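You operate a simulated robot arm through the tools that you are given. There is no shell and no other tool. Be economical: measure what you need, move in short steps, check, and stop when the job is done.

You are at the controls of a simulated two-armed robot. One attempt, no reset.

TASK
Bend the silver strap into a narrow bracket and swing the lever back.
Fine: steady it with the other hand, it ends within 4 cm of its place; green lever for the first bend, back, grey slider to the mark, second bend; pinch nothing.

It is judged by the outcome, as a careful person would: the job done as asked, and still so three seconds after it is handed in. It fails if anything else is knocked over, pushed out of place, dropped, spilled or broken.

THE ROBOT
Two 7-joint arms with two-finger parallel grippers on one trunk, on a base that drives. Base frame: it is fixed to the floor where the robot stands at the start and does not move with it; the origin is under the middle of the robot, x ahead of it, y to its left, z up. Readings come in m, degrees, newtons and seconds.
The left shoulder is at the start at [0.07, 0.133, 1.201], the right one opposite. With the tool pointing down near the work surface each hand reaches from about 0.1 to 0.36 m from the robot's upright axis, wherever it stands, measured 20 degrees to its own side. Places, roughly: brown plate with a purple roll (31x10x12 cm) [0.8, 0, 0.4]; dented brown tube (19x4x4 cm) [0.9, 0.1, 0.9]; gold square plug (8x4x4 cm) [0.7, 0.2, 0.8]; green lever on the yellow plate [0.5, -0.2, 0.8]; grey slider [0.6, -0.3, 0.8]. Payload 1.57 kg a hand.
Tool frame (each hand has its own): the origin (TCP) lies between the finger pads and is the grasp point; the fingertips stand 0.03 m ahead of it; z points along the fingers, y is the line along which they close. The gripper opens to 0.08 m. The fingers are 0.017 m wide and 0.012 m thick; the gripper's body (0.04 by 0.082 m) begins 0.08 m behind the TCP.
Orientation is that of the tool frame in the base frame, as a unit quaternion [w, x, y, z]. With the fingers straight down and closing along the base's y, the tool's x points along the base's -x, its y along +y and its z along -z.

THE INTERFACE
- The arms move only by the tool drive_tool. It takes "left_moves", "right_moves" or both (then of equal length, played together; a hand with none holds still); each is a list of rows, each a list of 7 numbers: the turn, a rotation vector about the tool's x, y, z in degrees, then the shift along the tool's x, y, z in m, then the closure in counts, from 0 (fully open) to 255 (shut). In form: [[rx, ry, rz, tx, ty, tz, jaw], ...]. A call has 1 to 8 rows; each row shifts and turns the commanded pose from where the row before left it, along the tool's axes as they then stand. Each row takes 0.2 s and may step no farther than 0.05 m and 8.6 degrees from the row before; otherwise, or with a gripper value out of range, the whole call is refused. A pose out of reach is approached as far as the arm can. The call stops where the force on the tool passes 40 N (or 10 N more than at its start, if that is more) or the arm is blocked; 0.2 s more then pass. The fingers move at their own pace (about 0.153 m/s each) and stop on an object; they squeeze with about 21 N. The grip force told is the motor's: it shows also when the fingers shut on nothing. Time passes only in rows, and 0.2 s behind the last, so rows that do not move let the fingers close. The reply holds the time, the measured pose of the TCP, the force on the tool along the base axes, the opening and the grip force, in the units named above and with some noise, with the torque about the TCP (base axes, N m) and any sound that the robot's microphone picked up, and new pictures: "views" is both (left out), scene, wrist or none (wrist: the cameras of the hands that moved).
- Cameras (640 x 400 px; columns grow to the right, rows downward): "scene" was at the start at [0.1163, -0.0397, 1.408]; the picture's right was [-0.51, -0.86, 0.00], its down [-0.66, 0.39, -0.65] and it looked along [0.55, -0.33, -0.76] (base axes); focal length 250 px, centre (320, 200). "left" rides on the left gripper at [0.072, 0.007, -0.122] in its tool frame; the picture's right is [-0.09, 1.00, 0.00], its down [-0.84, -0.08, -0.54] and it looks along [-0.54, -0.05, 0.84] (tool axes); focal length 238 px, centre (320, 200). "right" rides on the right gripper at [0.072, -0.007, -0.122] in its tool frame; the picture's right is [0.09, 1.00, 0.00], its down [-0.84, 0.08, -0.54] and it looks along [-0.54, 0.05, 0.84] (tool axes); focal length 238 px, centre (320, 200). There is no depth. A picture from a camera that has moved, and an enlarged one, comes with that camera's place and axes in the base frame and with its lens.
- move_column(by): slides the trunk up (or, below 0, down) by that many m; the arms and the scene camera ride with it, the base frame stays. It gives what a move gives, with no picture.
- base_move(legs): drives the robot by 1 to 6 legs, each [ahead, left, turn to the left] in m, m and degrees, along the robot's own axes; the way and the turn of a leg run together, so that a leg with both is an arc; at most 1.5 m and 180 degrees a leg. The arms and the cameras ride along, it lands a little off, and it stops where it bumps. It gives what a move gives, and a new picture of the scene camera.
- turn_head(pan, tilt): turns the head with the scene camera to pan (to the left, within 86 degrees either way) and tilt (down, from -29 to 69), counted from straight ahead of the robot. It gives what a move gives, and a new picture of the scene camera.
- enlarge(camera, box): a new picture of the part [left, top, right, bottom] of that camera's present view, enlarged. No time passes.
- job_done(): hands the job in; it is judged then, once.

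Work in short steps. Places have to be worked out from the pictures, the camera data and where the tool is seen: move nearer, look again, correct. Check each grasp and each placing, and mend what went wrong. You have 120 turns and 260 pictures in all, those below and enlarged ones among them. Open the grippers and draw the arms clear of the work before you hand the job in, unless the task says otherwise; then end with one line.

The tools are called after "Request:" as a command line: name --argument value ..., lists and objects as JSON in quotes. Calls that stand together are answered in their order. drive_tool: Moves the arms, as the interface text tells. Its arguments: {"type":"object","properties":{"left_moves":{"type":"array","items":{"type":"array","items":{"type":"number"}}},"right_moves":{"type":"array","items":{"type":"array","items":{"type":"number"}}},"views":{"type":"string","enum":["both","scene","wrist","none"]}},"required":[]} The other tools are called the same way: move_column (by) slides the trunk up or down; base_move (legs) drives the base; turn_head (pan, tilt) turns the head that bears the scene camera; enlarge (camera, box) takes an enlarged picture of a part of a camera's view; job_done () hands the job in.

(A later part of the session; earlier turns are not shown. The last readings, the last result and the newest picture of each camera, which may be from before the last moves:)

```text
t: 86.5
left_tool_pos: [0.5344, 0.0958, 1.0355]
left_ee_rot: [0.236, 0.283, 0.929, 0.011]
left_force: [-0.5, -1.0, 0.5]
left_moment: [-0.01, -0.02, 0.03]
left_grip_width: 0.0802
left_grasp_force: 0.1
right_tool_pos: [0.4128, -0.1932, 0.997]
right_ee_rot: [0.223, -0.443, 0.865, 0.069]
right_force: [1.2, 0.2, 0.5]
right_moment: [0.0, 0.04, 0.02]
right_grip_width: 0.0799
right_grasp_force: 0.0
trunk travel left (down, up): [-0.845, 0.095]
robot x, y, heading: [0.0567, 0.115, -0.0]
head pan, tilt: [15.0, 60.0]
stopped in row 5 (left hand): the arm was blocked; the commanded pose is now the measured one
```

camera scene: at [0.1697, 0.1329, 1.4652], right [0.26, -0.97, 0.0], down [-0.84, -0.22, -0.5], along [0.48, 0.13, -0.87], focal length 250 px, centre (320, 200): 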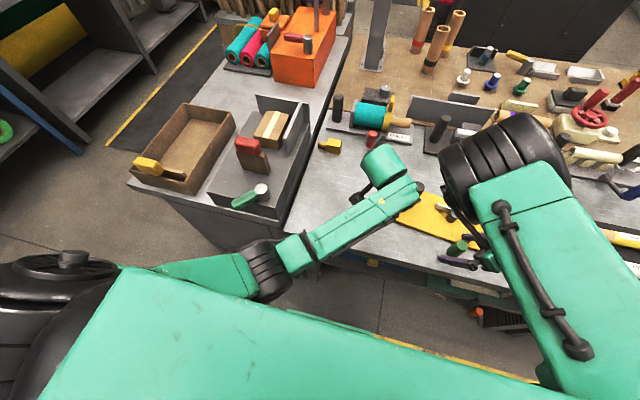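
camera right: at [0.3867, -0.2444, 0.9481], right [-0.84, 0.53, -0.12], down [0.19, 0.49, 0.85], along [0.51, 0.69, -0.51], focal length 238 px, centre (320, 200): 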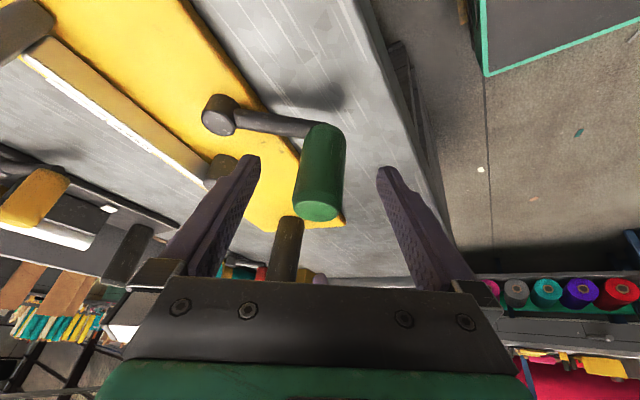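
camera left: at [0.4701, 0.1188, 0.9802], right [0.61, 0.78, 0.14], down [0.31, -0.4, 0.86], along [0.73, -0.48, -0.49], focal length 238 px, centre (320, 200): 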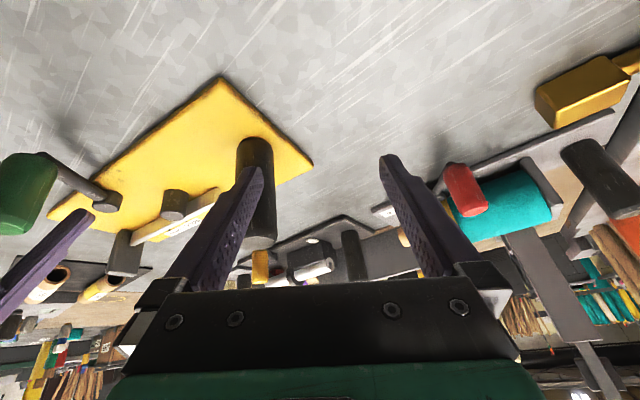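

Now shift the base right and turn left.

Request:
base_move --legs '[[0, -0.086, 0], [0, 0, 20]]'

```text
t: 88.7
left_tool_pos: [0.5128, 0.1758, 1.0341]
left_ee_rot: [0.23, 0.117, 0.965, 0.052]
left_force: [0.6, -0.9, -0.4]
left_moment: [-0.02, 0.0, 0.02]
left_grip_width: 0.0799
left_grasp_force: 0.0
right_tool_pos: [0.4982, -0.1353, 0.9969]
right_ee_rot: [0.207, -0.588, 0.774, 0.107]
right_force: [-0.3, 0.1, -0.4]
right_moment: [0.02, 0.0, -0.01]
right_grip_width: 0.0798
right_grasp_force: 0.0
trunk travel left (down, up): [-0.845, 0.095]
robot x, y, heading: [0.0535, 0.0305, 20.3]
head pan, tilt: [15.0, 60.0]
camera scene: at [0.1569, 0.0849, 1.4652], right [0.58, -0.82, 0.0], down [-0.71, -0.5, -0.5], along [0.41, 0.29, -0.87], focal length 250 px, centre (320, 200)
```

scene: 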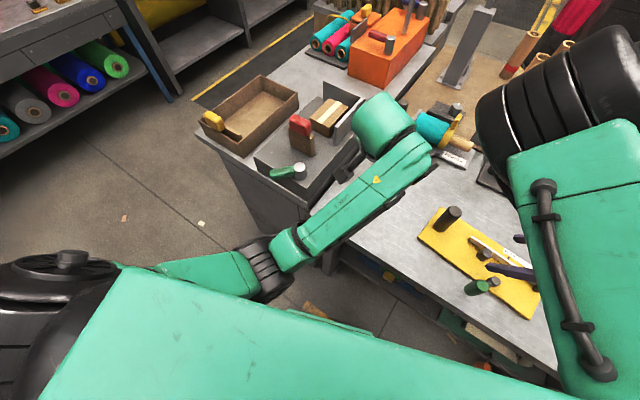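

Now the right has a sideways lean. I move it to the knob's pre-grasp, while re-orienting the left (level + yaw back 20°).

Request:
drive_tool --left_moves '[[8.5, 0, 0, 0, 0, 0, 0], [0, 0, 8, 0, 0, 0, 0], [0, 0, 8, 0, 0, 0, 0], [0, 0, 4, 0, 0, 0, 0], [0, 0, 0, 0, 0, 0, 0]]' --right_moves '[[0, 0, 0, 0.026, 0.0147, 0.006, 0], [0, 0, 0, 0.026, 0.0147, 0.006, 0], [0, 0, 0, 0.026, 0.0147, 0.006, 0], [0, 0, 0, 0, 0, 0.03, 0], [0, 0, 0, 0, 0, 0, 0]]'

```text
t: 89.9
left_tool_pos: [0.5127, 0.1748, 1.0341]
left_ee_rot: [0.221, 0.3, 0.928, 0.02]
left_force: [-0.3, 0.5, -0.1]
left_moment: [0.01, 0.02, 0.03]
left_grip_width: 0.0802
left_grasp_force: 0.2
right_tool_pos: [0.4483, -0.1722, 0.9147]
right_ee_rot: [0.207, -0.588, 0.774, 0.107]
right_force: [-0.6, 1.7, -1.1]
right_moment: [0.04, -0.03, -0.03]
right_grip_width: 0.08
right_grasp_force: 0.0
trunk travel left (down, up): [-0.845, 0.095]
robot x, y, heading: [0.0553, 0.0302, 20.2]
head pan, tilt: [15.0, 60.0]
camera scene: at [0.1566, 0.0846, 1.4652], right [0.58, -0.82, 0.0], down [-0.71, -0.5, -0.5], along [0.41, 0.29, -0.87], focal length 250 px, centre (320, 200)
camera right: at [0.4146, -0.2863, 0.9907], right [-0.97, 0.2, -0.12], down [0.01, 0.52, 0.85], along [0.24, 0.83, -0.51], focal length 238 px, centre (320, 200)
camera left: at [0.4125, 0.232, 1.1176], right [0.61, 0.76, 0.2], down [0.33, -0.48, 0.81], along [0.72, -0.43, -0.55], focal length 238 px, centre (320, 200)
```

scene: 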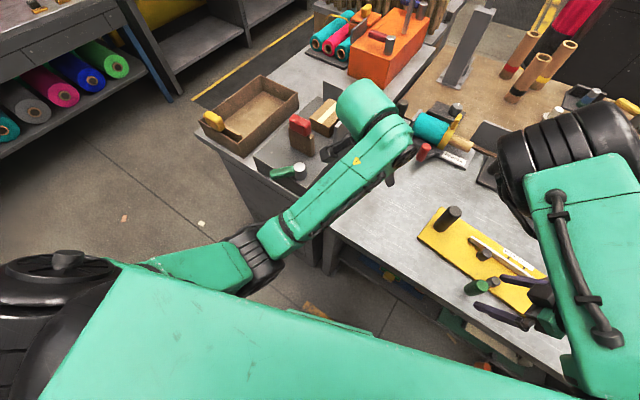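
right: 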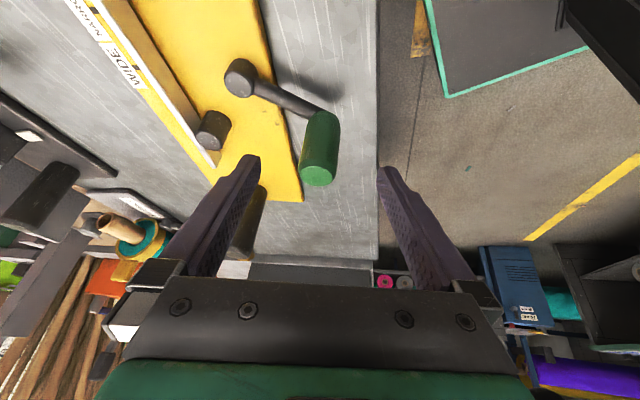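
left: 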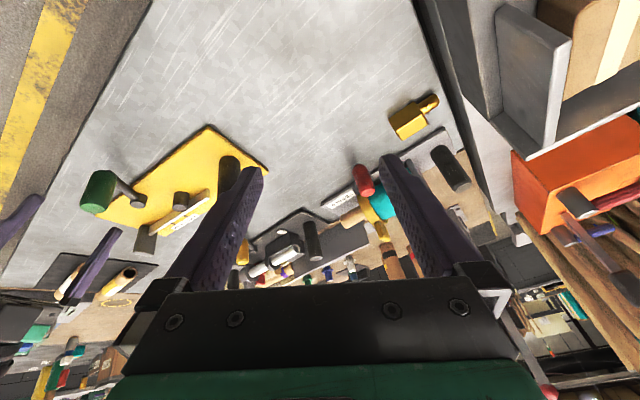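

Right is at the knob with no limits. I level the left hand and move it to the post's pre-grasp.

Request:
drive_tool --left_moves '[[8.5, 0, 0, 0, 0, 0, 0], [0, -8, 0, 0, 0, 0, 0], [0, 0, 0, -0.0195, -0.0295, 0.0244, 0], [0, 0, 0, -0.0195, -0.0295, 0.0244, 0], [0, 0, 0, -0.0195, -0.0295, 0.0244, 0], [0, 0, 0, -0.0195, -0.0295, 0.0244, 0], [0, 0, 0, 0, 0, 0, 0]]' --views "wrist"

```text
t: 91.7
left_tool_pos: [0.5361, 0.0493, 0.9648]
left_ee_rot: [0.245, 0.301, 0.921, -0.04]
left_force: [0.0, -0.3, 1.0]
left_moment: [0.02, 0.03, 0.0]
left_grip_width: 0.0799
left_grasp_force: 0.1
right_tool_pos: [0.4491, -0.1725, 0.9151]
right_ee_rot: [0.207, -0.589, 0.774, 0.108]
right_force: [-0.4, 0.0, -0.6]
right_moment: [0.04, -0.01, -0.01]
right_grip_width: 0.0799
right_grasp_force: 0.0
trunk travel left (down, up): [-0.845, 0.095]
robot x, y, heading: [0.0586, 0.0293, 20.1]
head pan, tilt: [15.0, 60.0]
stopped in row 7 (left hand): the arm was blocked; the commanded pose is now the measured one
camera left: at [0.4372, 0.1185, 1.0398], right [0.64, 0.76, 0.12], down [0.31, -0.39, 0.87], along [0.71, -0.52, -0.48], focal length 238 px, centre (320, 200)
```

left: 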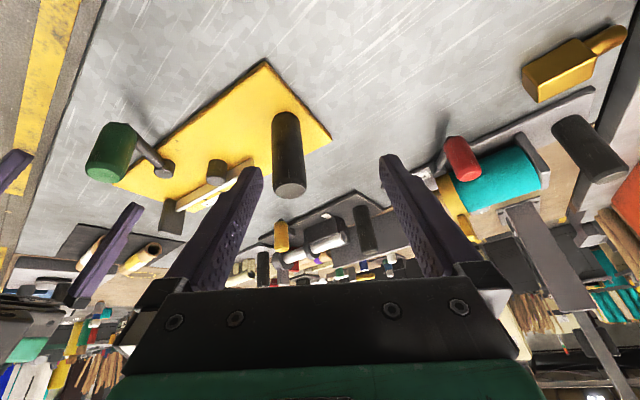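

The left arm has an inward limit too. Solution: base straight at y≈0.045 (where the left works) and give the right hand a ~45° sideways lean. Lift and turn the base back.

Request:
drive_tool --left_moves '[[0, 0, 0, 0, 0.02, -0.03, 0], [0, 0, 0, 0, 0.02, -0.03, 0], [0, 0, 0, 0, 0, 0, 0]]' --right_moves '[[0, 0, 0, 0, 0, -0.04, 0], [0, 0, 0, 0, 0, -0.04, 0], [0, 0, 0, 0, 0, 0, 0]]' --views "none"

Request:
base_move --legs '[[0, 0, -20], [0, 0.015, 0]]'

```text
t: 92.5
left_tool_pos: [0.5341, 0.0945, 1.0215]
left_ee_rot: [0.245, 0.302, 0.92, -0.042]
left_force: [0.2, 0.4, -0.8]
left_moment: [-0.01, 0.0, 0.0]
left_grip_width: 0.08
left_grasp_force: 0.0
right_tool_pos: [0.4336, -0.2051, 0.986]
right_ee_rot: [0.207, -0.589, 0.773, 0.108]
right_force: [0.0, -0.2, 0.7]
right_moment: [-0.01, 0.01, -0.03]
right_grip_width: 0.0803
right_grasp_force: 0.0
trunk travel left (down, up): [-0.845, 0.095]
robot x, y, heading: [0.0552, 0.0258, 20.1]
head pan, tilt: [15.0, 60.0]
```

```text
t: 94.3
left_tool_pos: [0.5266, -0.0592, 1.0206]
left_ee_rot: [0.233, 0.456, 0.855, -0.082]
left_force: [0.8, -0.6, -0.2]
left_moment: [0.02, -0.02, 0.04]
left_grip_width: 0.08
left_grasp_force: 0.1
right_tool_pos: [0.3314, -0.3069, 0.9847]
right_ee_rot: [0.222, -0.448, 0.863, 0.072]
right_force: [-0.5, -0.2, 0.1]
right_moment: [0.01, 0.0, 0.04]
right_grip_width: 0.0802
right_grasp_force: 0.0
trunk travel left (down, up): [-0.845, 0.095]
robot x, y, heading: [0.055, 0.0455, 0.4]
head pan, tilt: [15.0, 60.0]
camera scene: at [0.1696, 0.0573, 1.4652], right [0.26, -0.96, 0.0], down [-0.84, -0.23, -0.5], along [0.48, 0.14, -0.87], focal length 250 px, centre (320, 200)
```

scene: 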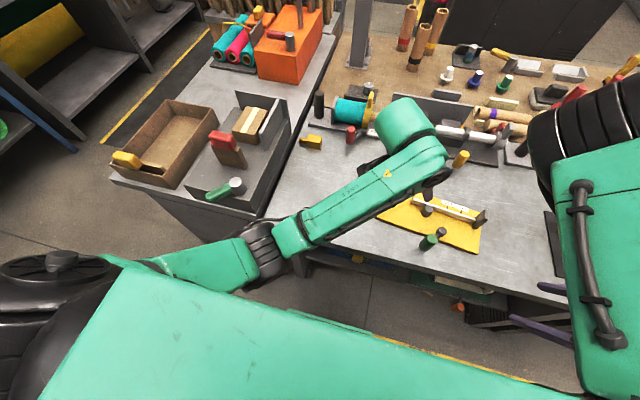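

Now align the left in front of the post while the right yaws (−24°) and leans further (−16°).

Request:
drive_tool --left_moves '[[0, 0, 0, 0.0305, 0.0295, 0.0035, 0], [0, 0, 0, 0.0305, 0.0295, 0.0035, 0], [0, 0, 0, 0, 0, 0.03, 0], [0, 0, 0, 0, 0, 0.03, 0], [0, 0, 0, 0, 0, 0, 0], [0, 0, 0, 0, 0, 0, 0]]' --right_moves '[[0, 0, -8, 0, 0, 0, 0], [0, 0, -8, 0, 0, 0, 0], [0, 0, -8, 0, 0, 0, 0], [0, -8, 0, 0, 0, 0, 0], [0, -8, 0, 0, 0, 0, 0], [0, 0, 0, 0, 0, 0, 0]]'

```text
t: 95.7
left_tool_pos: [0.5685, 0.0008, 0.934]
left_ee_rot: [0.234, 0.456, 0.854, -0.085]
left_force: [0.9, -0.1, -0.3]
left_moment: [0.01, -0.02, 0.0]
left_grip_width: 0.0799
left_grasp_force: 0.0
right_tool_pos: [0.3305, -0.3037, 0.9852]
right_ee_rot: [0.336, -0.608, 0.711, 0.109]
right_force: [-0.3, -0.8, -0.7]
right_moment: [-0.01, 0.01, 0.0]
right_grip_width: 0.0801
right_grasp_force: 0.1
trunk travel left (down, up): [-0.845, 0.095]
robot x, y, heading: [0.0559, 0.0438, 0.2]
head pan, tilt: [15.0, 60.0]
camera scene: at [0.1693, 0.0632, 1.4652], right [0.26, -0.96, 0.0], down [-0.84, -0.23, -0.5], along [0.48, 0.13, -0.87], focal length 250 px, centre (320, 200)
camera right: at [0.2925, -0.4302, 1.0345], right [-0.94, 0.16, -0.31], down [-0.23, 0.38, 0.9], along [0.26, 0.91, -0.32], focal length 238 px, centre (320, 200)
camera left: at [0.5, 0.0991, 1.0088], right [0.86, 0.5, 0.11], down [0.16, -0.47, 0.87], along [0.49, -0.73, -0.48], focal length 238 px, centre (320, 200)
```

scene: 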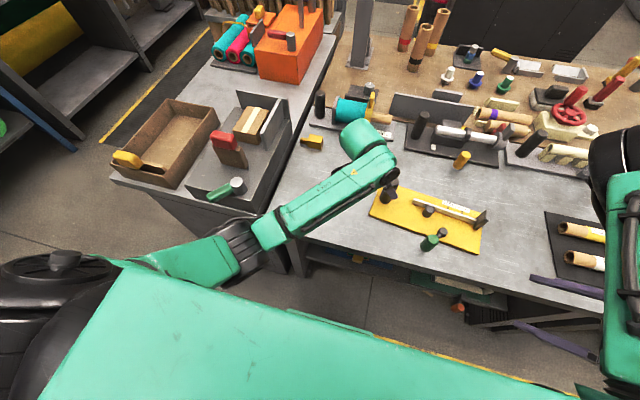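
right: 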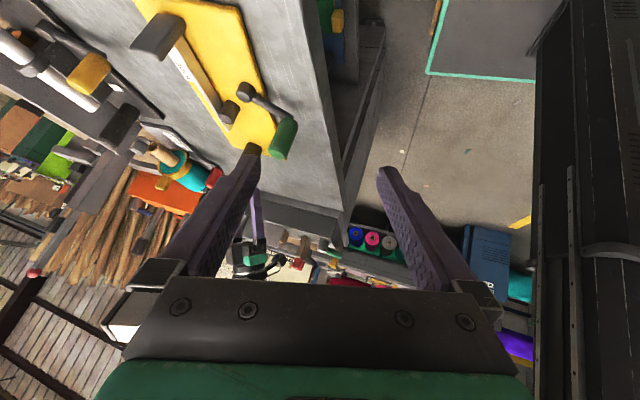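
left: 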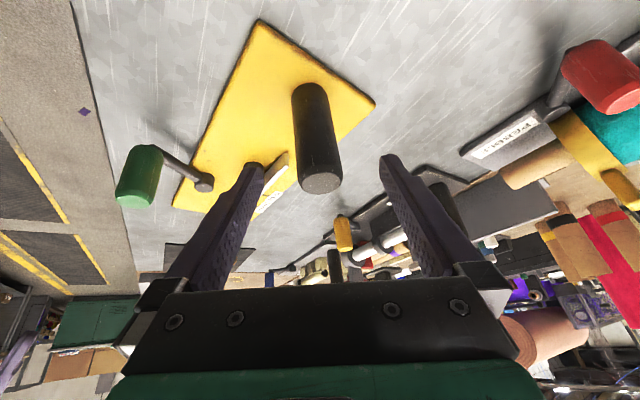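

Left is on line with the post. I level the right hand's closing axis (rx −18.6°) and add 8° lean.

Request:
drive_tool --right_moves '[[-6.2, 0, 0, 0, 0, 0, 0], [-6.2, 0, 0, 0, 0, 0, 0], [-6.2, 0, 0, 0, 0, 0, 0], [0, -8, 0, 0, 0, 0, 0], [0, 0, 0, 0, 0, 0, 0]]' --views "none"

Request:
drive_tool --right_moves '[[0, 0, 0, -0.009, -0.03, 0.023, 0], [0, 0, 0, -0.009, -0.03, 0.023, 0], [0, 0, 0, -0.009, -0.03, 0.023, 0], [0, 0, 0, -0.009, -0.03, 0.023, 0], [0, 0, 0, 0, 0, 0, 0]]'

```text
t: 96.9
left_tool_pos: [0.5702, -0.0005, 0.9353]
left_ee_rot: [0.235, 0.456, 0.855, -0.084]
left_force: [0.3, -0.5, 0.2]
left_moment: [0.04, 0.0, -0.01]
left_grip_width: 0.0799
left_grasp_force: 0.1
right_tool_pos: [0.331, -0.3034, 0.9847]
right_ee_rot: [0.28, -0.637, 0.667, 0.267]
right_force: [0.5, 0.6, 0.9]
right_moment: [-0.01, 0.0, -0.01]
right_grip_width: 0.08
right_grasp_force: 0.0
trunk travel left (down, up): [-0.845, 0.095]
robot x, y, heading: [0.0552, 0.0471, 0.3]
head pan, tilt: [15.0, 60.0]
```

```text
t: 98.1
left_tool_pos: [0.5694, 0.0008, 0.935]
left_ee_rot: [0.233, 0.456, 0.855, -0.084]
left_force: [-0.6, -0.1, -0.4]
left_moment: [-0.01, -0.01, -0.02]
left_grip_width: 0.08
left_grasp_force: 0.0
right_tool_pos: [0.4567, -0.2183, 0.9434]
right_ee_rot: [0.28, -0.637, 0.667, 0.267]
right_force: [0.0, -0.6, 0.5]
right_moment: [0.0, -0.02, 0.02]
right_grip_width: 0.0798
right_grasp_force: 0.0
trunk travel left (down, up): [-0.845, 0.095]
robot x, y, heading: [0.0567, 0.0444, 0.5]
head pan, tilt: [15.0, 60.0]
camera scene: at [0.169, 0.0617, 1.4652], right [0.26, -0.96, 0.0], down [-0.83, -0.23, -0.5], along [0.48, 0.13, -0.87], focal length 250 px, centre (320, 200)
camera right: at [0.4566, -0.3568, 0.9785], right [-1.0, -0.02, -0.07], down [-0.07, 0.2, 0.98], along [0.0, 0.98, -0.2], focal length 238 px, centre (320, 200)
```

scene: 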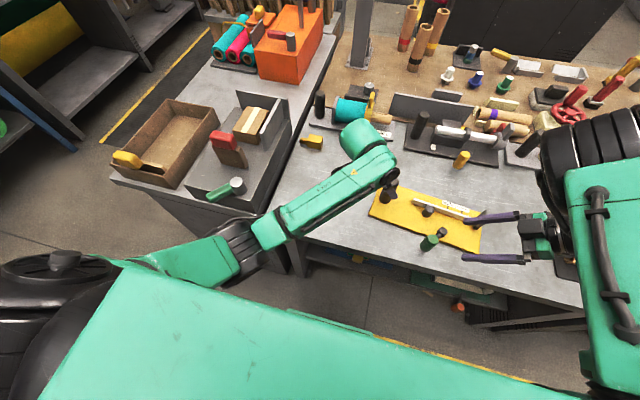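
right: 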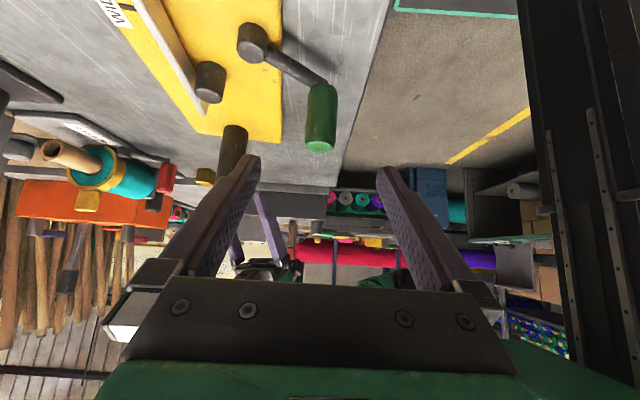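

All free. I advance both: right jaws around the knob (open), left jaws onto the post.

Request:
drive_tool --left_moves '[[0, 0, 0, -0.002, -0.002, 0.0294, 0], [0, 0, 0, -0.002, -0.002, 0.0294, 0], [0, 0, 0, 0, 0, 0, 0], [0, 0, 0, 0, 0, 0, 0], [0, 0, 0, 0, 0, 0, 0]]' --right_moves '[[0, 0, 0, 0.001, 0, 0.026, 0], [0, 0, 0, 0.001, 0, 0.026, 0], [0, 0, 0, 0.001, 0, 0.026, 0], [0, 0, 0, 0, 0, 0.026, 0], [0, 0, 0, 0, 0, 0, 0]]' --views "wrist"

```text
t: 99.3
left_tool_pos: [0.5863, -0.0281, 0.8879]
left_ee_rot: [0.233, 0.456, 0.855, -0.083]
left_force: [-0.5, 0.2, 0.0]
left_moment: [0.0, 0.0, 0.03]
left_grip_width: 0.0798
left_grasp_force: 0.0
right_tool_pos: [0.4595, -0.1482, 0.8699]
right_ee_rot: [0.28, -0.636, 0.668, 0.267]
right_force: [-0.3, -0.6, -0.2]
right_moment: [-0.02, 0.0, 0.01]
right_grip_width: 0.08
right_grasp_force: 0.0
trunk travel left (down, up): [-0.845, 0.095]
robot x, y, heading: [0.0532, 0.0419, 0.4]
head pan, tilt: [15.0, 60.0]
camera right: at [0.4591, -0.2856, 0.9034], right [-1.0, -0.02, -0.07], down [-0.07, 0.2, 0.98], along [0.0, 0.98, -0.2], focal length 238 px, centre (320, 200)
camera left: at [0.5175, 0.0712, 0.9609], right [0.86, 0.5, 0.11], down [0.16, -0.47, 0.87], along [0.49, -0.73, -0.48], focal length 238 px, centre (320, 200)
```

right: 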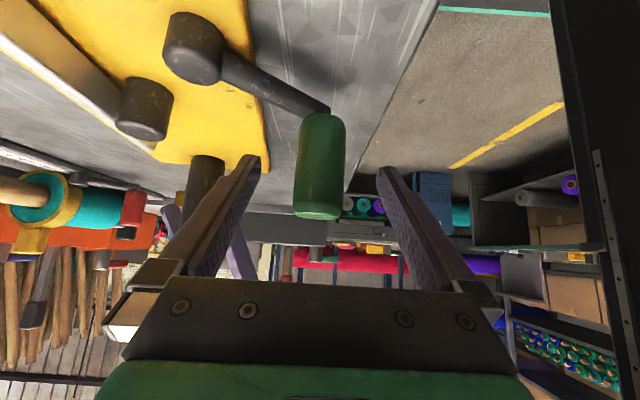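
left: 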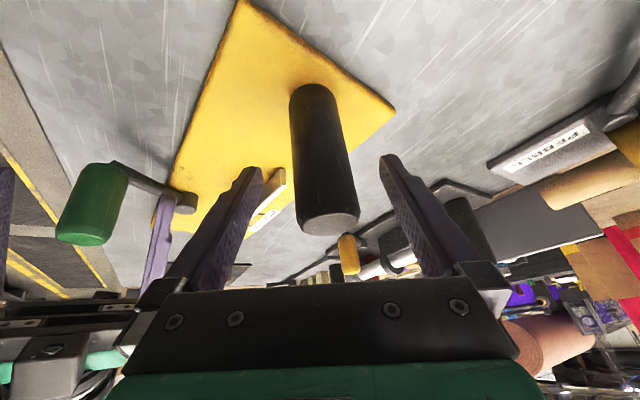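

Both are well placed. Close the left on the post and the right gently on the knob to measure it.

Request:
drive_tool --left_moves '[[0, 0, 0, 0, 0, 0, 150], [0, 0, 0, 0, 0, 0, 230], [0, 0, 0, 0, 0, 0, 230], [0, 0, 0, 0, 0, 0, 230]]' --right_moves '[[0, 0, 0, 0, 0, 0, 100], [0, 0, 0, 0, 0, 0, 130], [0, 0, 0, 0, 0, 0, 130], [0, 0, 0, 0, 0, 0, 130]]' --views "wrist"

```text
t: 100.3
left_tool_pos: [0.5861, -0.0273, 0.8875]
left_ee_rot: [0.234, 0.455, 0.855, -0.084]
left_force: [0.9, 1.3, 2.6]
left_moment: [-1.04, 0.67, -0.03]
left_grip_width: 0.0374
left_grasp_force: 21.0
right_tool_pos: [0.4582, -0.1478, 0.8698]
right_ee_rot: [0.279, -0.637, 0.667, 0.267]
right_force: [0.4, 0.2, -1.2]
right_moment: [0.01, -0.03, 0.0]
right_grip_width: 0.0392
right_grasp_force: 0.1
trunk travel left (down, up): [-0.845, 0.095]
robot x, y, heading: [0.0549, 0.0425, 0.5]
head pan, tilt: [15.0, 60.0]
camera right: at [0.459, -0.285, 0.904], right [-1.0, -0.02, -0.07], down [-0.07, 0.21, 0.98], along [0.0, 0.98, -0.21], focal length 238 px, centre (320, 200)
camera left: at [0.5173, 0.0721, 0.9611], right [0.86, 0.5, 0.11], down [0.16, -0.47, 0.87], along [0.49, -0.73, -0.48], focal length 238 px, centre (320, 200)
```

right: 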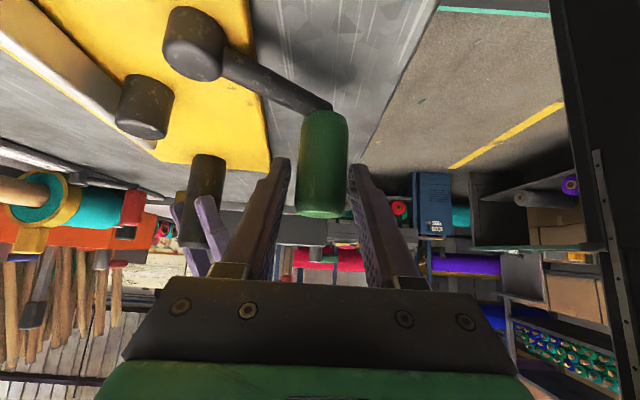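
left: 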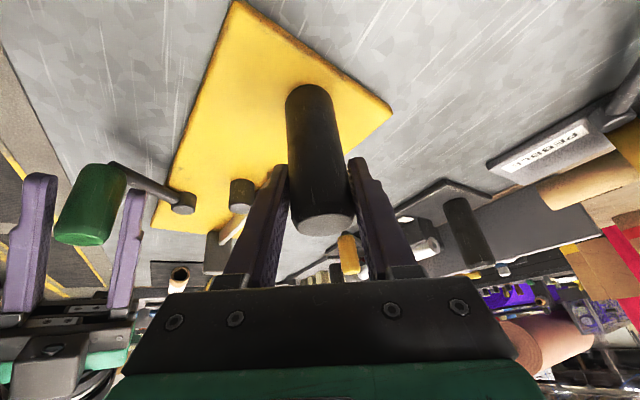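

Post held (37 mm). Now grip the knob and try a small clockwise swing (about 10°) to feel which way the lever turns.

Request:
drive_tool --right_moves '[[0, 0, 0, 0, 0, 0, 200], [0, 0, 0, 0, 0, 0, 230], [0, 0, 0, 0, 0, 0, 230], [0, 0, 0, -0.003, -0.004, 0.0034, 230], [0, 0, 0, -0.003, -0.004, 0.0034, 230], [0, 0, 0, 0, 0, 0, 230]]' --views "wrist"

```text
t: 101.7
left_tool_pos: [0.5866, -0.0245, 0.8876]
left_ee_rot: [0.235, 0.455, 0.855, -0.082]
left_force: [20.7, 19.8, 5.3]
left_moment: [-0.41, 0.78, 0.08]
left_grip_width: 0.0377
left_grasp_force: 21.2
right_tool_pos: [0.466, -0.1391, 0.871]
right_ee_rot: [0.279, -0.636, 0.668, 0.267]
right_force: [-21.3, -16.6, -0.1]
right_moment: [0.09, -0.24, -0.09]
right_grip_width: 0.0296
right_grasp_force: 21.1
trunk travel left (down, up): [-0.845, 0.095]
robot x, y, heading: [0.0565, 0.0482, 0.3]
head pan, tilt: [15.0, 60.0]
camera right: at [0.4659, -0.2765, 0.9046], right [-1.0, -0.02, -0.06], down [-0.07, 0.21, 0.98], along [0.0, 0.98, -0.21], focal length 238 px, centre (320, 200)
```

right: 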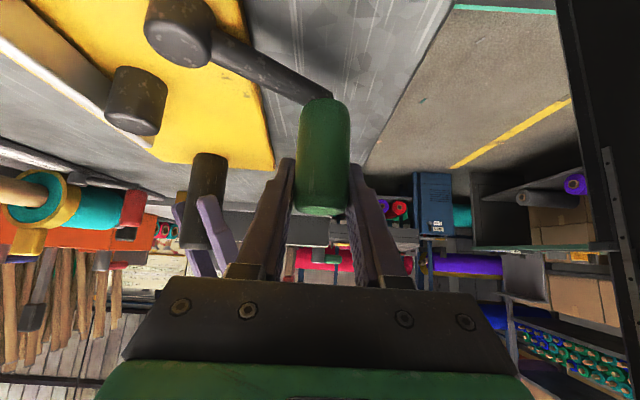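

Clockwise meets ~27 N that passes straight to the left hand – it's against its stop. Try the other way: counter-clockwise about 10°.

Request:
drive_tool --right_moves '[[0, 0, 0, 0.003, 0.004, -0.0034, 230], [0, 0, 0, 0.003, 0.004, -0.0034, 230], [0, 0, 0, 0.004, 0.003, -0.0044, 230], [0, 0, 0, 0.004, 0.003, -0.0044, 230], [0, 0, 0, 0, 0, 0, 230]]' --views "wrist"

```text
t: 102.9
left_tool_pos: [0.5851, -0.0283, 0.8874]
left_ee_rot: [0.233, 0.455, 0.855, -0.083]
left_force: [-6.5, -5.8, 2.4]
left_moment: [-1.04, 0.72, -0.27]
left_grip_width: 0.0374
left_grasp_force: 20.9
right_tool_pos: [0.4528, -0.1589, 0.8725]
right_ee_rot: [0.281, -0.637, 0.667, 0.266]
right_force: [6.2, 2.1, 1.4]
right_moment: [0.16, -0.1, 0.16]
right_grip_width: 0.0289
right_grasp_force: 21.1
trunk travel left (down, up): [-0.845, 0.095]
robot x, y, heading: [0.0548, 0.0451, 0.1]
head pan, tilt: [15.0, 60.0]
camera right: at [0.4522, -0.2963, 0.9066], right [-1.0, -0.02, -0.07], down [-0.07, 0.2, 0.98], along [0.0, 0.98, -0.2], focal length 238 px, centre (320, 200)
```

right: 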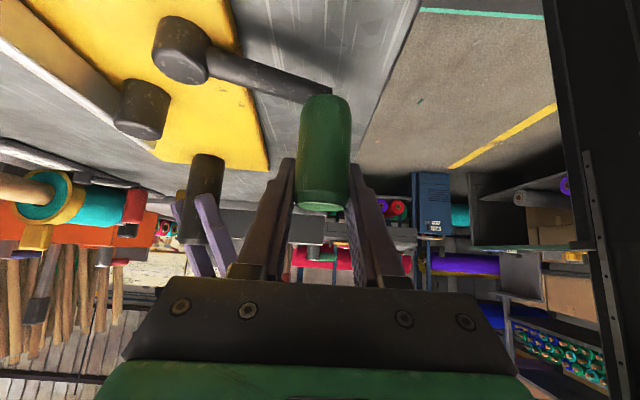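

Counter-clockwise swings freely (~6 N). I continue along the arc in that direction, 60° more, watching forces.

Request:
drive_tool --right_moves '[[0, 0, 0, 0.007, 0.0042, -0.0075, 230], [0, 0, 0, 0.0083, 0.0026, -0.0087, 230], [0, 0, 0, 0.0087, 0.0005, -0.0089, 230], [0, 0, 0, 0.0088, -0.0017, -0.0089, 230], [0, 0, 0, 0, 0, 0, 230]]' --views "wrist"

```text
t: 104.1
left_tool_pos: [0.5851, -0.0281, 0.8881]
left_ee_rot: [0.234, 0.456, 0.855, -0.085]
left_force: [-10.7, -11.6, 3.6]
left_moment: [-0.99, 0.67, -0.16]
left_grip_width: 0.0373
left_grasp_force: 21.0
right_tool_pos: [0.4433, -0.2049, 0.8725]
right_ee_rot: [0.281, -0.637, 0.667, 0.267]
right_force: [11.9, 10.3, 0.8]
right_moment: [0.28, 0.06, 0.41]
right_grip_width: 0.029
right_grasp_force: 20.8
trunk travel left (down, up): [-0.845, 0.095]
robot x, y, heading: [0.0578, 0.0452, 0.3]
head pan, tilt: [15.0, 60.0]
camera right: at [0.4438, -0.3422, 0.906], right [-1.0, -0.02, -0.07], down [-0.07, 0.2, 0.98], along [0.0, 0.98, -0.2], focal length 238 px, centre (320, 200)
```

right: 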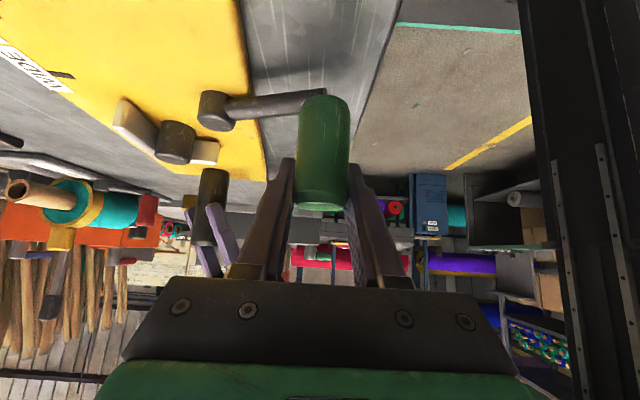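

The lever follows. I tighten the radius slightly and continue another 40°.

Request:
drive_tool --right_moves '[[0, 0, 0, 0.0086, -0.0066, -0.0084, 230], [0, 0, 0, 0.0079, -0.0057, -0.0077, 230], [0, 0, 0, 0.0073, -0.0075, -0.0069, 230], [0, 0, 0, 0.0064, -0.009, -0.0058, 230], [0, 0, 0, 0, 0, 0, 230]]'

```text
t: 105.3
left_tool_pos: [0.5858, -0.0261, 0.8871]
left_ee_rot: [0.234, 0.455, 0.855, -0.083]
left_force: [-2.8, -9.1, -0.1]
left_moment: [-0.88, 0.47, 0.29]
left_grip_width: 0.0373
left_grasp_force: 20.1
right_tool_pos: [0.4703, -0.2503, 0.871]
right_ee_rot: [0.279, -0.636, 0.668, 0.267]
right_force: [1.5, 10.2, -0.2]
right_moment: [0.29, -0.54, 0.02]
right_grip_width: 0.029
right_grasp_force: 21.1
trunk travel left (down, up): [-0.845, 0.095]
robot x, y, heading: [0.0553, 0.042, 0.3]
head pan, tilt: [15.0, 60.0]
camera scene: at [0.1694, 0.062, 1.4651], right [0.26, -0.96, 0.0], down [-0.84, -0.23, -0.5], along [0.48, 0.13, -0.87], focal length 250 px, centre (320, 200)
camera right: at [0.47, -0.3871, 0.9045], right [-1.0, -0.02, -0.06], down [-0.07, 0.21, 0.98], along [0.0, 0.98, -0.21], focal length 238 px, centre (320, 200)
```

scene: 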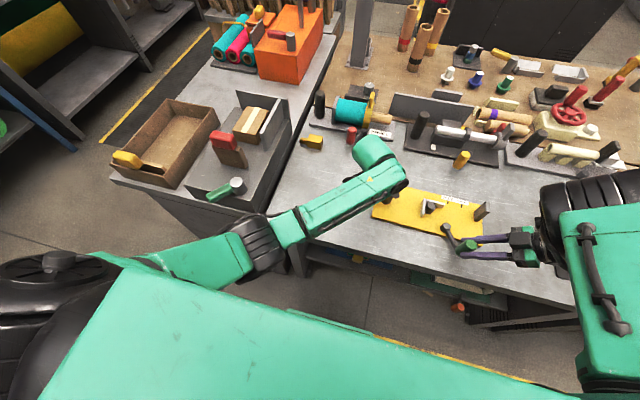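
right: 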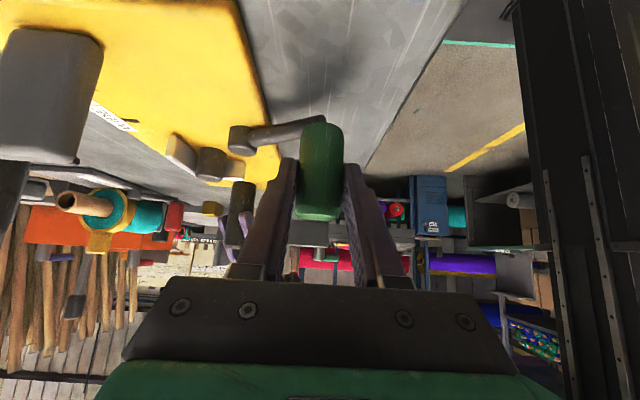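

Let me zoom on the fixture to see the strap.

Request:
enlarge --camera "scene" --box '[360, 175, 520, 275]'

Request:
enlarge --camera "left" --box '[40, 100, 360, 300]'

```text
4.00 times, centred on (440, 225) of scene
camera zoom: at [0.1694, 0.062, 1.4651], right [0.26, -0.96, 0.0], down [-0.84, -0.23, -0.5], along [0.48, 0.13, -0.87], focal length 1002 px, centre (-160, 100)
```

zoom: 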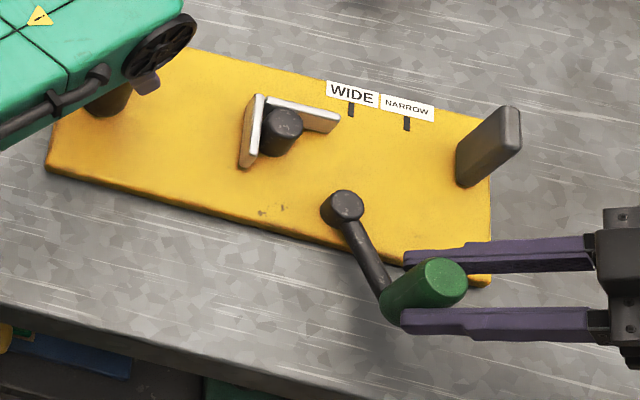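

```text
2.00 times, centred on (200, 200) of left
camera zoom: at [0.5176, 0.0723, 0.9608], right [0.86, 0.5, 0.11], down [0.16, -0.47, 0.87], along [0.49, -0.73, -0.48], focal length 477 px, centre (560, 200)
```

zoom: 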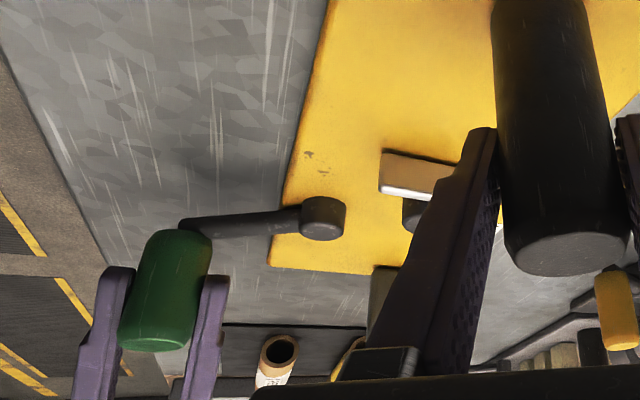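

The first bend is made (L-shape around the pin, ~90°). I check for an end stop with a slight further swing.

Request:
drive_tool --right_moves '[[0, 0, 0, 0.004, -0.0055, -0.0037, 230], [0, 0, 0, 0.004, -0.0055, -0.0037, 230], [0, 0, 0, 0, 0, 0, 230]]' --views "scene"

Request:
enlarge --camera "scene" --box '[360, 175, 520, 275]'

```text
t: 106.1
left_tool_pos: [0.5858, -0.0291, 0.8868]
left_ee_rot: [0.235, 0.457, 0.854, -0.086]
left_force: [-6.9, -17.5, 0.1]
left_moment: [-0.99, 0.08, 0.22]
left_grip_width: 0.0378
left_grasp_force: 21.5
right_tool_pos: [0.4821, -0.2598, 0.8696]
right_ee_rot: [0.279, -0.637, 0.667, 0.268]
right_force: [5.9, 17.0, -4.6]
right_moment: [0.19, 0.25, -0.03]
right_grip_width: 0.0287
right_grasp_force: 20.5
trunk travel left (down, up): [-0.845, 0.095]
robot x, y, heading: [0.0537, 0.0451, 0.5]
head pan, tilt: [15.0, 60.0]
camera scene: at [0.1704, 0.0616, 1.4651], right [0.26, -0.96, 0.0], down [-0.84, -0.23, -0.5], along [0.48, 0.13, -0.87], focal length 250 px, centre (320, 200)
```

scene: 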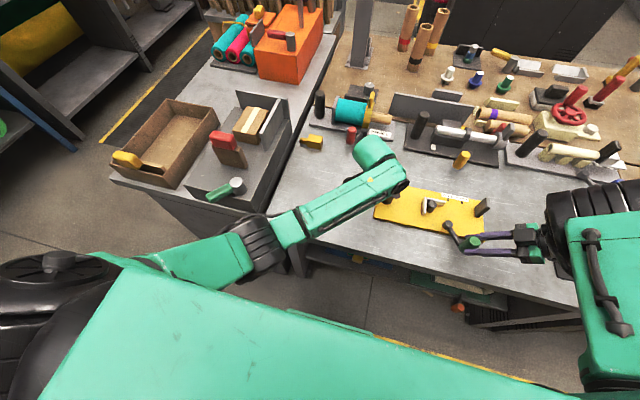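

```text
4.00 times, centred on (440, 225) of scene
camera zoom: at [0.1704, 0.0616, 1.4651], right [0.26, -0.96, 0.0], down [-0.84, -0.23, -0.5], along [0.48, 0.13, -0.87], focal length 1002 px, centre (-160, 100)
```

zoom: 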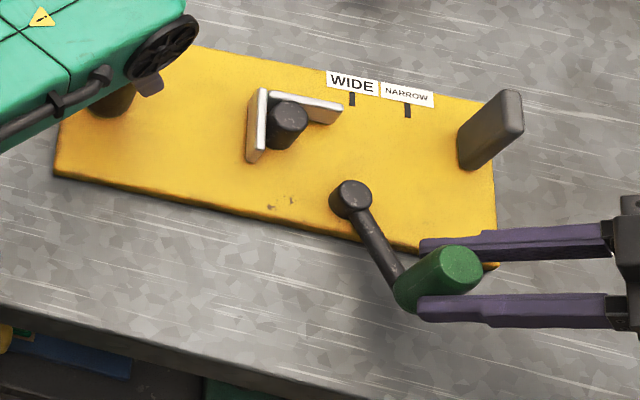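

The lever reached its stop (the plate turned back toward its original place, good). Swing the lever back, first half.

Request:
drive_tool --right_moves '[[0, 0, 0, -0.0065, 0.0094, 0.006, 230], [0, 0, 0, -0.0074, 0.0079, 0.0069, 230], [0, 0, 0, -0.0081, 0.006, 0.0079, 230], [0, 0, 0, -0.0086, 0.0041, 0.0085, 230], [0, 0, 0, 0, 0, 0, 230]]' --views "none"

Request:
enlarge --camera "scene" --box '[360, 175, 520, 275]'

```text
t: 107.3
left_tool_pos: [0.5869, -0.0265, 0.8866]
left_ee_rot: [0.234, 0.455, 0.855, -0.083]
left_force: [4.0, 7.2, 2.5]
left_moment: [-0.66, 0.68, 0.07]
left_grip_width: 0.0376
left_grasp_force: 21.1
right_tool_pos: [0.4545, -0.217, 0.8719]
right_ee_rot: [0.278, -0.638, 0.667, 0.267]
right_force: [-4.2, -8.0, -8.2]
right_moment: [-0.01, 0.26, -0.24]
right_grip_width: 0.0286
right_grasp_force: 20.9
trunk travel left (down, up): [-0.845, 0.095]
robot x, y, heading: [0.0576, 0.0462, 0.2]
head pan, tilt: [15.0, 60.0]
```

```text
4.00 times, centred on (440, 225) of scene
camera zoom: at [0.1702, 0.0617, 1.4651], right [0.26, -0.96, 0.0], down [-0.84, -0.23, -0.5], along [0.48, 0.13, -0.87], focal length 1002 px, centre (-160, 100)
```

zoom: 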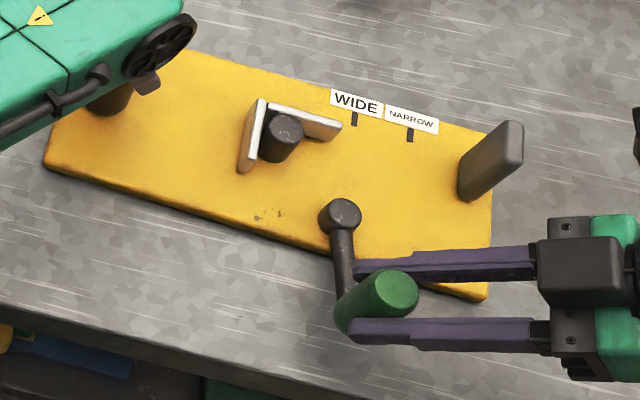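

Continue the return to the start stop.

Request:
drive_tool --right_moves '[[0, 0, 0, -0.0084, 0.003, 0.0083, 230], [0, 0, 0, -0.0085, 0.0015, 0.0086, 230], [0, 0, 0, -0.0085, -0.0005, 0.0087, 230], [0, 0, 0, -0.0081, -0.0028, 0.0085, 230], [0, 0, 0, -0.0076, -0.0045, 0.0082, 230], [0, 0, 0, 0, 0, 0, 230]]' --views "none"

Request:
enlarge --camera "scene" --box '[360, 175, 520, 275]'

```text
t: 108.7
left_tool_pos: [0.586, -0.0278, 0.8876]
left_ee_rot: [0.234, 0.455, 0.855, -0.084]
left_force: [-0.7, 3.7, 2.7]
left_moment: [-0.63, 0.72, -0.21]
left_grip_width: 0.0369
left_grasp_force: 21.4
right_tool_pos: [0.4625, -0.1573, 0.8705]
right_ee_rot: [0.28, -0.637, 0.667, 0.267]
right_force: [2.4, -4.3, 4.8]
right_moment: [-0.13, -0.35, -0.14]
right_grip_width: 0.0294
right_grasp_force: 21.1
trunk travel left (down, up): [-0.845, 0.095]
robot x, y, heading: [0.0553, 0.0453, 0.4]
head pan, tilt: [15.0, 60.0]
```

```text
4.00 times, centred on (440, 225) of scene
camera zoom: at [0.1686, 0.0621, 1.4653], right [0.26, -0.96, 0.0], down [-0.83, -0.23, -0.5], along [0.48, 0.13, -0.87], focal length 1002 px, centre (-160, 100)
```

zoom: 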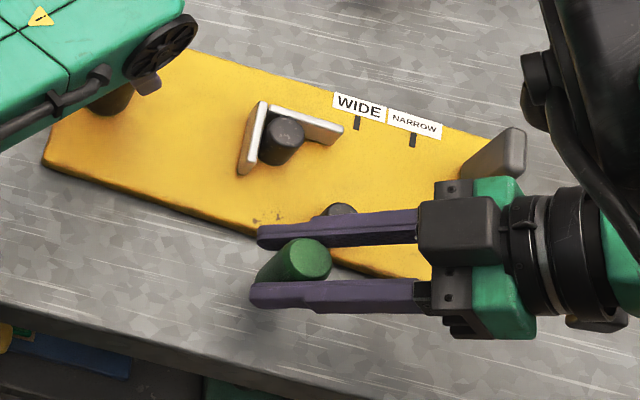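

Nearly back; push gently on until the start stop is felt.

Request:
drive_tool --right_moves '[[0, 0, 0, -0.0045, -0.004, 0.005, 230], [0, 0, 0, -0.004, -0.004, 0.0045, 230], [0, 0, 0, 0, 0, 0, 230]]' --views "none"

```text
t: 109.5
left_tool_pos: [0.5878, -0.0234, 0.8881]
left_ee_rot: [0.236, 0.454, 0.855, -0.081]
left_force: [22.3, 20.2, 1.5]
left_moment: [-0.52, 0.7, 0.12]
left_grip_width: 0.037
left_grasp_force: 20.9
right_tool_pos: [0.4702, -0.1454, 0.869]
right_ee_rot: [0.278, -0.636, 0.668, 0.267]
right_force: [-23.2, -17.4, 1.3]
right_moment: [0.08, -0.46, -0.01]
right_grip_width: 0.03
right_grasp_force: 21.3
trunk travel left (down, up): [-0.845, 0.095]
robot x, y, heading: [0.0549, 0.0469, 0.4]
head pan, tilt: [15.0, 60.0]
```

Start stop felt (~29 N): the lever is back. I ease off, release the knob and withdraw the right hand along its axis.

Request:
drive_tool --right_moves '[[0, 0, 0, 0.004, 0.004, -0.0045, 230], [0, 0, 0, 0, 0, 0, 0], [0, 0, 0, 0, 0, 0, 0], [0, 0, 0, 0, 0, -0.035, 0], [0, 0, 0, 0, 0, -0.035, 0], [0, 0, 0, 0, 0, -0.035, 0], [0, 0, 0, 0, 0, -0.02, 0], [0, 0, 0, 0, 0, 0, 0]]' --views "scene"

Request:
enlarge --camera "scene" --box '[360, 175, 520, 275]'

```text
t: 111.3
left_tool_pos: [0.5856, -0.028, 0.8874]
left_ee_rot: [0.233, 0.456, 0.855, -0.083]
left_force: [-1.5, -3.2, 0.3]
left_moment: [-0.77, 0.56, 0.0]
left_grip_width: 0.0369
left_grasp_force: 21.0
right_tool_pos: [0.4632, -0.2395, 0.9586]
right_ee_rot: [0.28, -0.636, 0.667, 0.267]
right_force: [0.3, 0.4, -0.3]
right_moment: [-0.03, -0.02, 0.01]
right_grip_width: 0.0801
right_grasp_force: 0.1
trunk travel left (down, up): [-0.845, 0.095]
robot x, y, heading: [0.0532, 0.0453, 0.2]
head pan, tilt: [15.0, 60.0]
camera scene: at [0.1694, 0.0617, 1.4652], right [0.26, -0.96, 0.0], down [-0.84, -0.23, -0.5], along [0.48, 0.13, -0.87], focal length 250 px, centre (320, 200)
```

scene: 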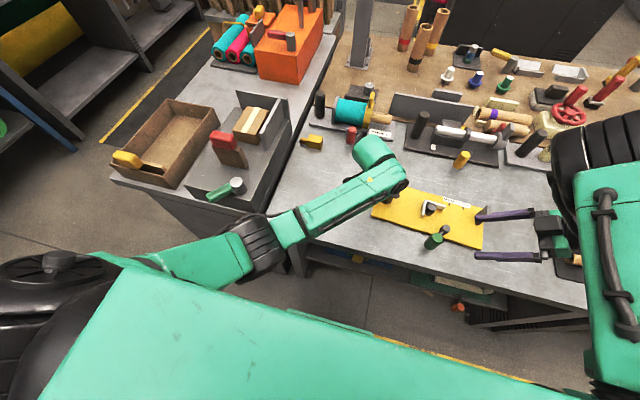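

```text
4.00 times, centred on (440, 225) of scene
camera zoom: at [0.1694, 0.0617, 1.4652], right [0.26, -0.96, 0.0], down [-0.84, -0.23, -0.5], along [0.48, 0.13, -0.87], focal length 1002 px, centre (-160, 100)
```

zoom: 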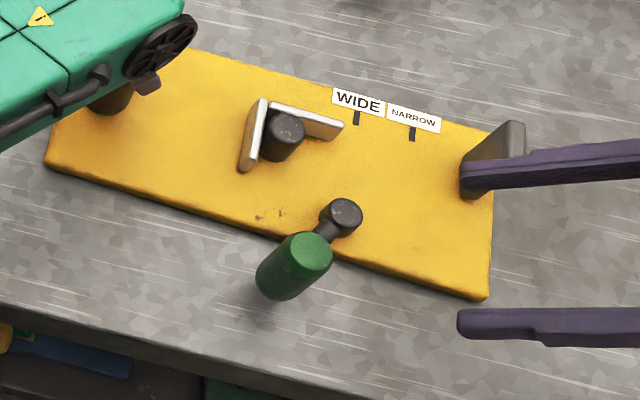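

Lever is back at its start. Now turn the right hand so it points forward (−45° about vertical) and close it, for pushing the slider.

Request:
drive_tool --right_moves '[[0, 0, 0, 0.02, 0, -0.03, 0], [5.33, 0, 5.25, 0, 0, 0, 120], [5.33, 0, 5.25, 0, 0, 0, 255], [5.33, 0, 5.25, 0, 0, 0, 255], [5.33, 0, 5.25, 0, 0, 0, 255], [5.33, 0, 5.25, 0, 0, 0, 255], [5.33, 0, 5.25, 0, 0, 0, 255], [0, 0, 0, 0, 0, 0, 255]]' --views "none"

```text
t: 113.1
left_tool_pos: [0.5864, -0.0271, 0.8882]
left_ee_rot: [0.234, 0.456, 0.855, -0.084]
left_force: [-0.2, 1.3, 3.6]
left_moment: [-0.8, 0.53, 0.04]
left_grip_width: 0.0367
left_grasp_force: 21.0
right_tool_pos: [0.4599, -0.2737, 0.9663]
right_ee_rot: [0.361, -0.332, 0.861, 0.138]
right_force: [-0.5, -1.0, 0.0]
right_moment: [-0.01, -0.01, -0.01]
right_grip_width: 0.0001
right_grasp_force: 20.6
trunk travel left (down, up): [-0.845, 0.095]
robot x, y, heading: [0.0542, 0.0444, 0.7]
head pan, tilt: [15.0, 60.0]
```

Position the closed fingertips behind (−y side of) the slider.

Request:
drive_tool --right_moves '[[0, 0, 0, 0.0067, -0.0393, 0.001, 255], [0, 0, 0, 0.0067, -0.0393, 0.001, 255], [0, 0, 0, 0.0067, -0.0393, 0.001, 255], [0, 0, 0, 0.011, 0, 0.029, 255], [0, 0, 0, 0.011, 0, 0.029, 255], [0, 0, 0, 0.011, 0, 0.025, 255], [0, 0, 0, 0, 0, 0, 255]]'

Request:
enlarge --camera "scene" --box '[400, 165, 560, 265]'

```text
t: 114.7
left_tool_pos: [0.5841, -0.0271, 0.8877]
left_ee_rot: [0.235, 0.455, 0.855, -0.084]
left_force: [-0.5, 0.3, 2.5]
left_moment: [-0.62, 0.6, -0.04]
left_grip_width: 0.0364
left_grasp_force: 21.2
right_tool_pos: [0.5589, -0.3472, 0.8659]
right_ee_rot: [0.36, -0.334, 0.86, 0.14]
right_force: [0.5, 0.5, -0.8]
right_moment: [0.01, -0.02, 0.01]
right_grip_width: 0.0
right_grasp_force: 21.1
trunk travel left (down, up): [-0.845, 0.095]
robot x, y, heading: [0.0532, 0.0466, 0.1]
head pan, tilt: [15.0, 60.0]
camera scene: at [0.1691, 0.0623, 1.4652], right [0.26, -0.96, 0.0], down [-0.84, -0.23, -0.5], along [0.48, 0.13, -0.87], focal length 250 px, centre (320, 200)
camera right: at [0.4616, -0.4444, 0.8993], right [-0.72, 0.69, -0.07], down [0.1, 0.19, 0.98], along [0.69, 0.7, -0.21], focal length 238 px, centre (320, 200)
```

scene: 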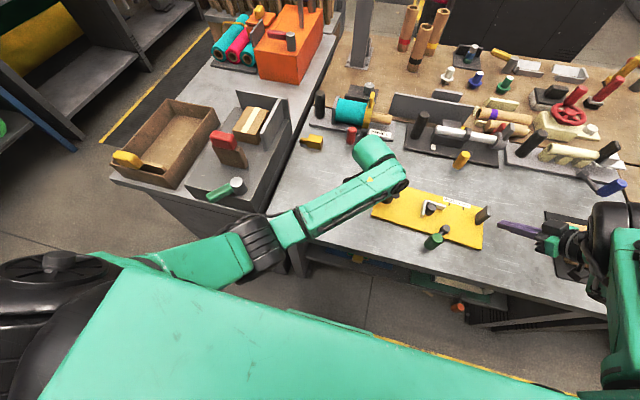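
right: 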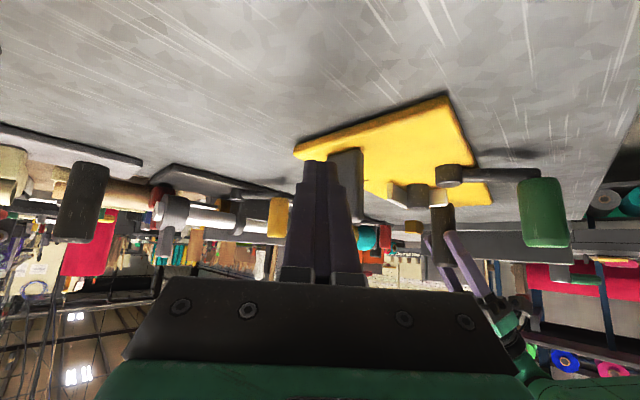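

```text
4.00 times, centred on (480, 215) of scene
camera zoom: at [0.1691, 0.0623, 1.4652], right [0.26, -0.96, 0.0], down [-0.84, -0.23, -0.5], along [0.48, 0.13, -0.87], focal length 1002 px, centre (-320, 140)
```

zoom: 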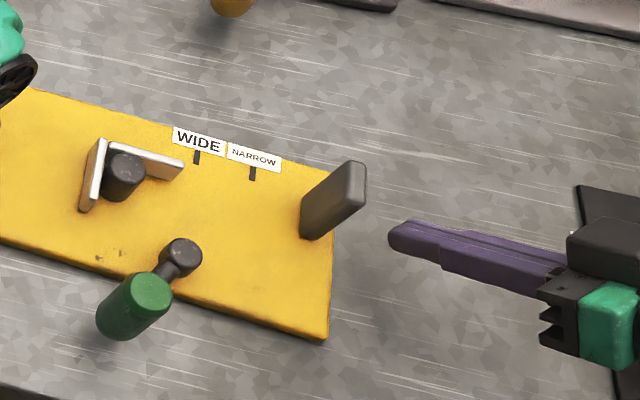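

Fingertip is behind the slider but slightly near; shift 1.8 cm in +x, then push along the plate axis 4.5 cm, watching force.

Request:
drive_tool --right_moves '[[0, 0, 0, -0.0094, -0.012, 0.0095, 255], [0, 0, 0, -0.0068, 0.0081, 0.0068, 255], [0, 0, 0, -0.0068, 0.0081, 0.0068, 255], [0, 0, 0, -0.0068, 0.0081, 0.0068, 255], [0, 0, 0, 0, 0, 0, 255]]' --views "none"

Request:
enlarge --camera "scene" --box '[400, 165, 560, 265]'

```text
t: 115.9
left_tool_pos: [0.5864, -0.0275, 0.8862]
left_ee_rot: [0.234, 0.456, 0.855, -0.083]
left_force: [0.2, 4.0, 2.9]
left_moment: [-0.8, 0.53, 0.03]
left_grip_width: 0.0367
left_grasp_force: 20.6
right_tool_pos: [0.5798, -0.3095, 0.8663]
right_ee_rot: [0.36, -0.333, 0.86, 0.14]
right_force: [-0.8, -4.6, -1.7]
right_moment: [-0.11, 0.02, -0.06]
right_grip_width: 0.0002
right_grasp_force: 20.9
trunk travel left (down, up): [-0.845, 0.095]
robot x, y, heading: [0.053, 0.0449, 0.8]
head pan, tilt: [15.0, 60.0]
```

```text
4.00 times, centred on (480, 215) of scene
camera zoom: at [0.1691, 0.0618, 1.4652], right [0.26, -0.96, 0.0], down [-0.84, -0.23, -0.5], along [0.48, 0.13, -0.87], focal length 1002 px, centre (-320, 140)
```

zoom: 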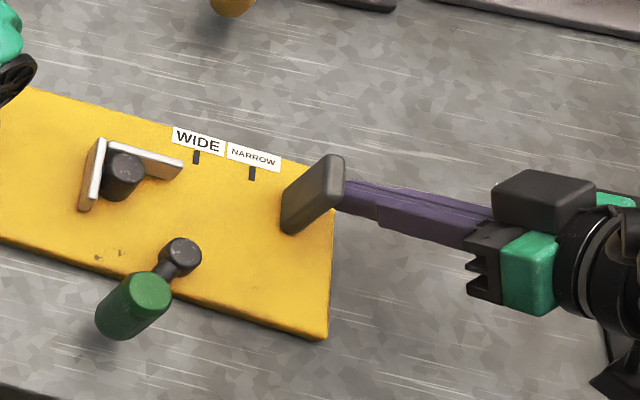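

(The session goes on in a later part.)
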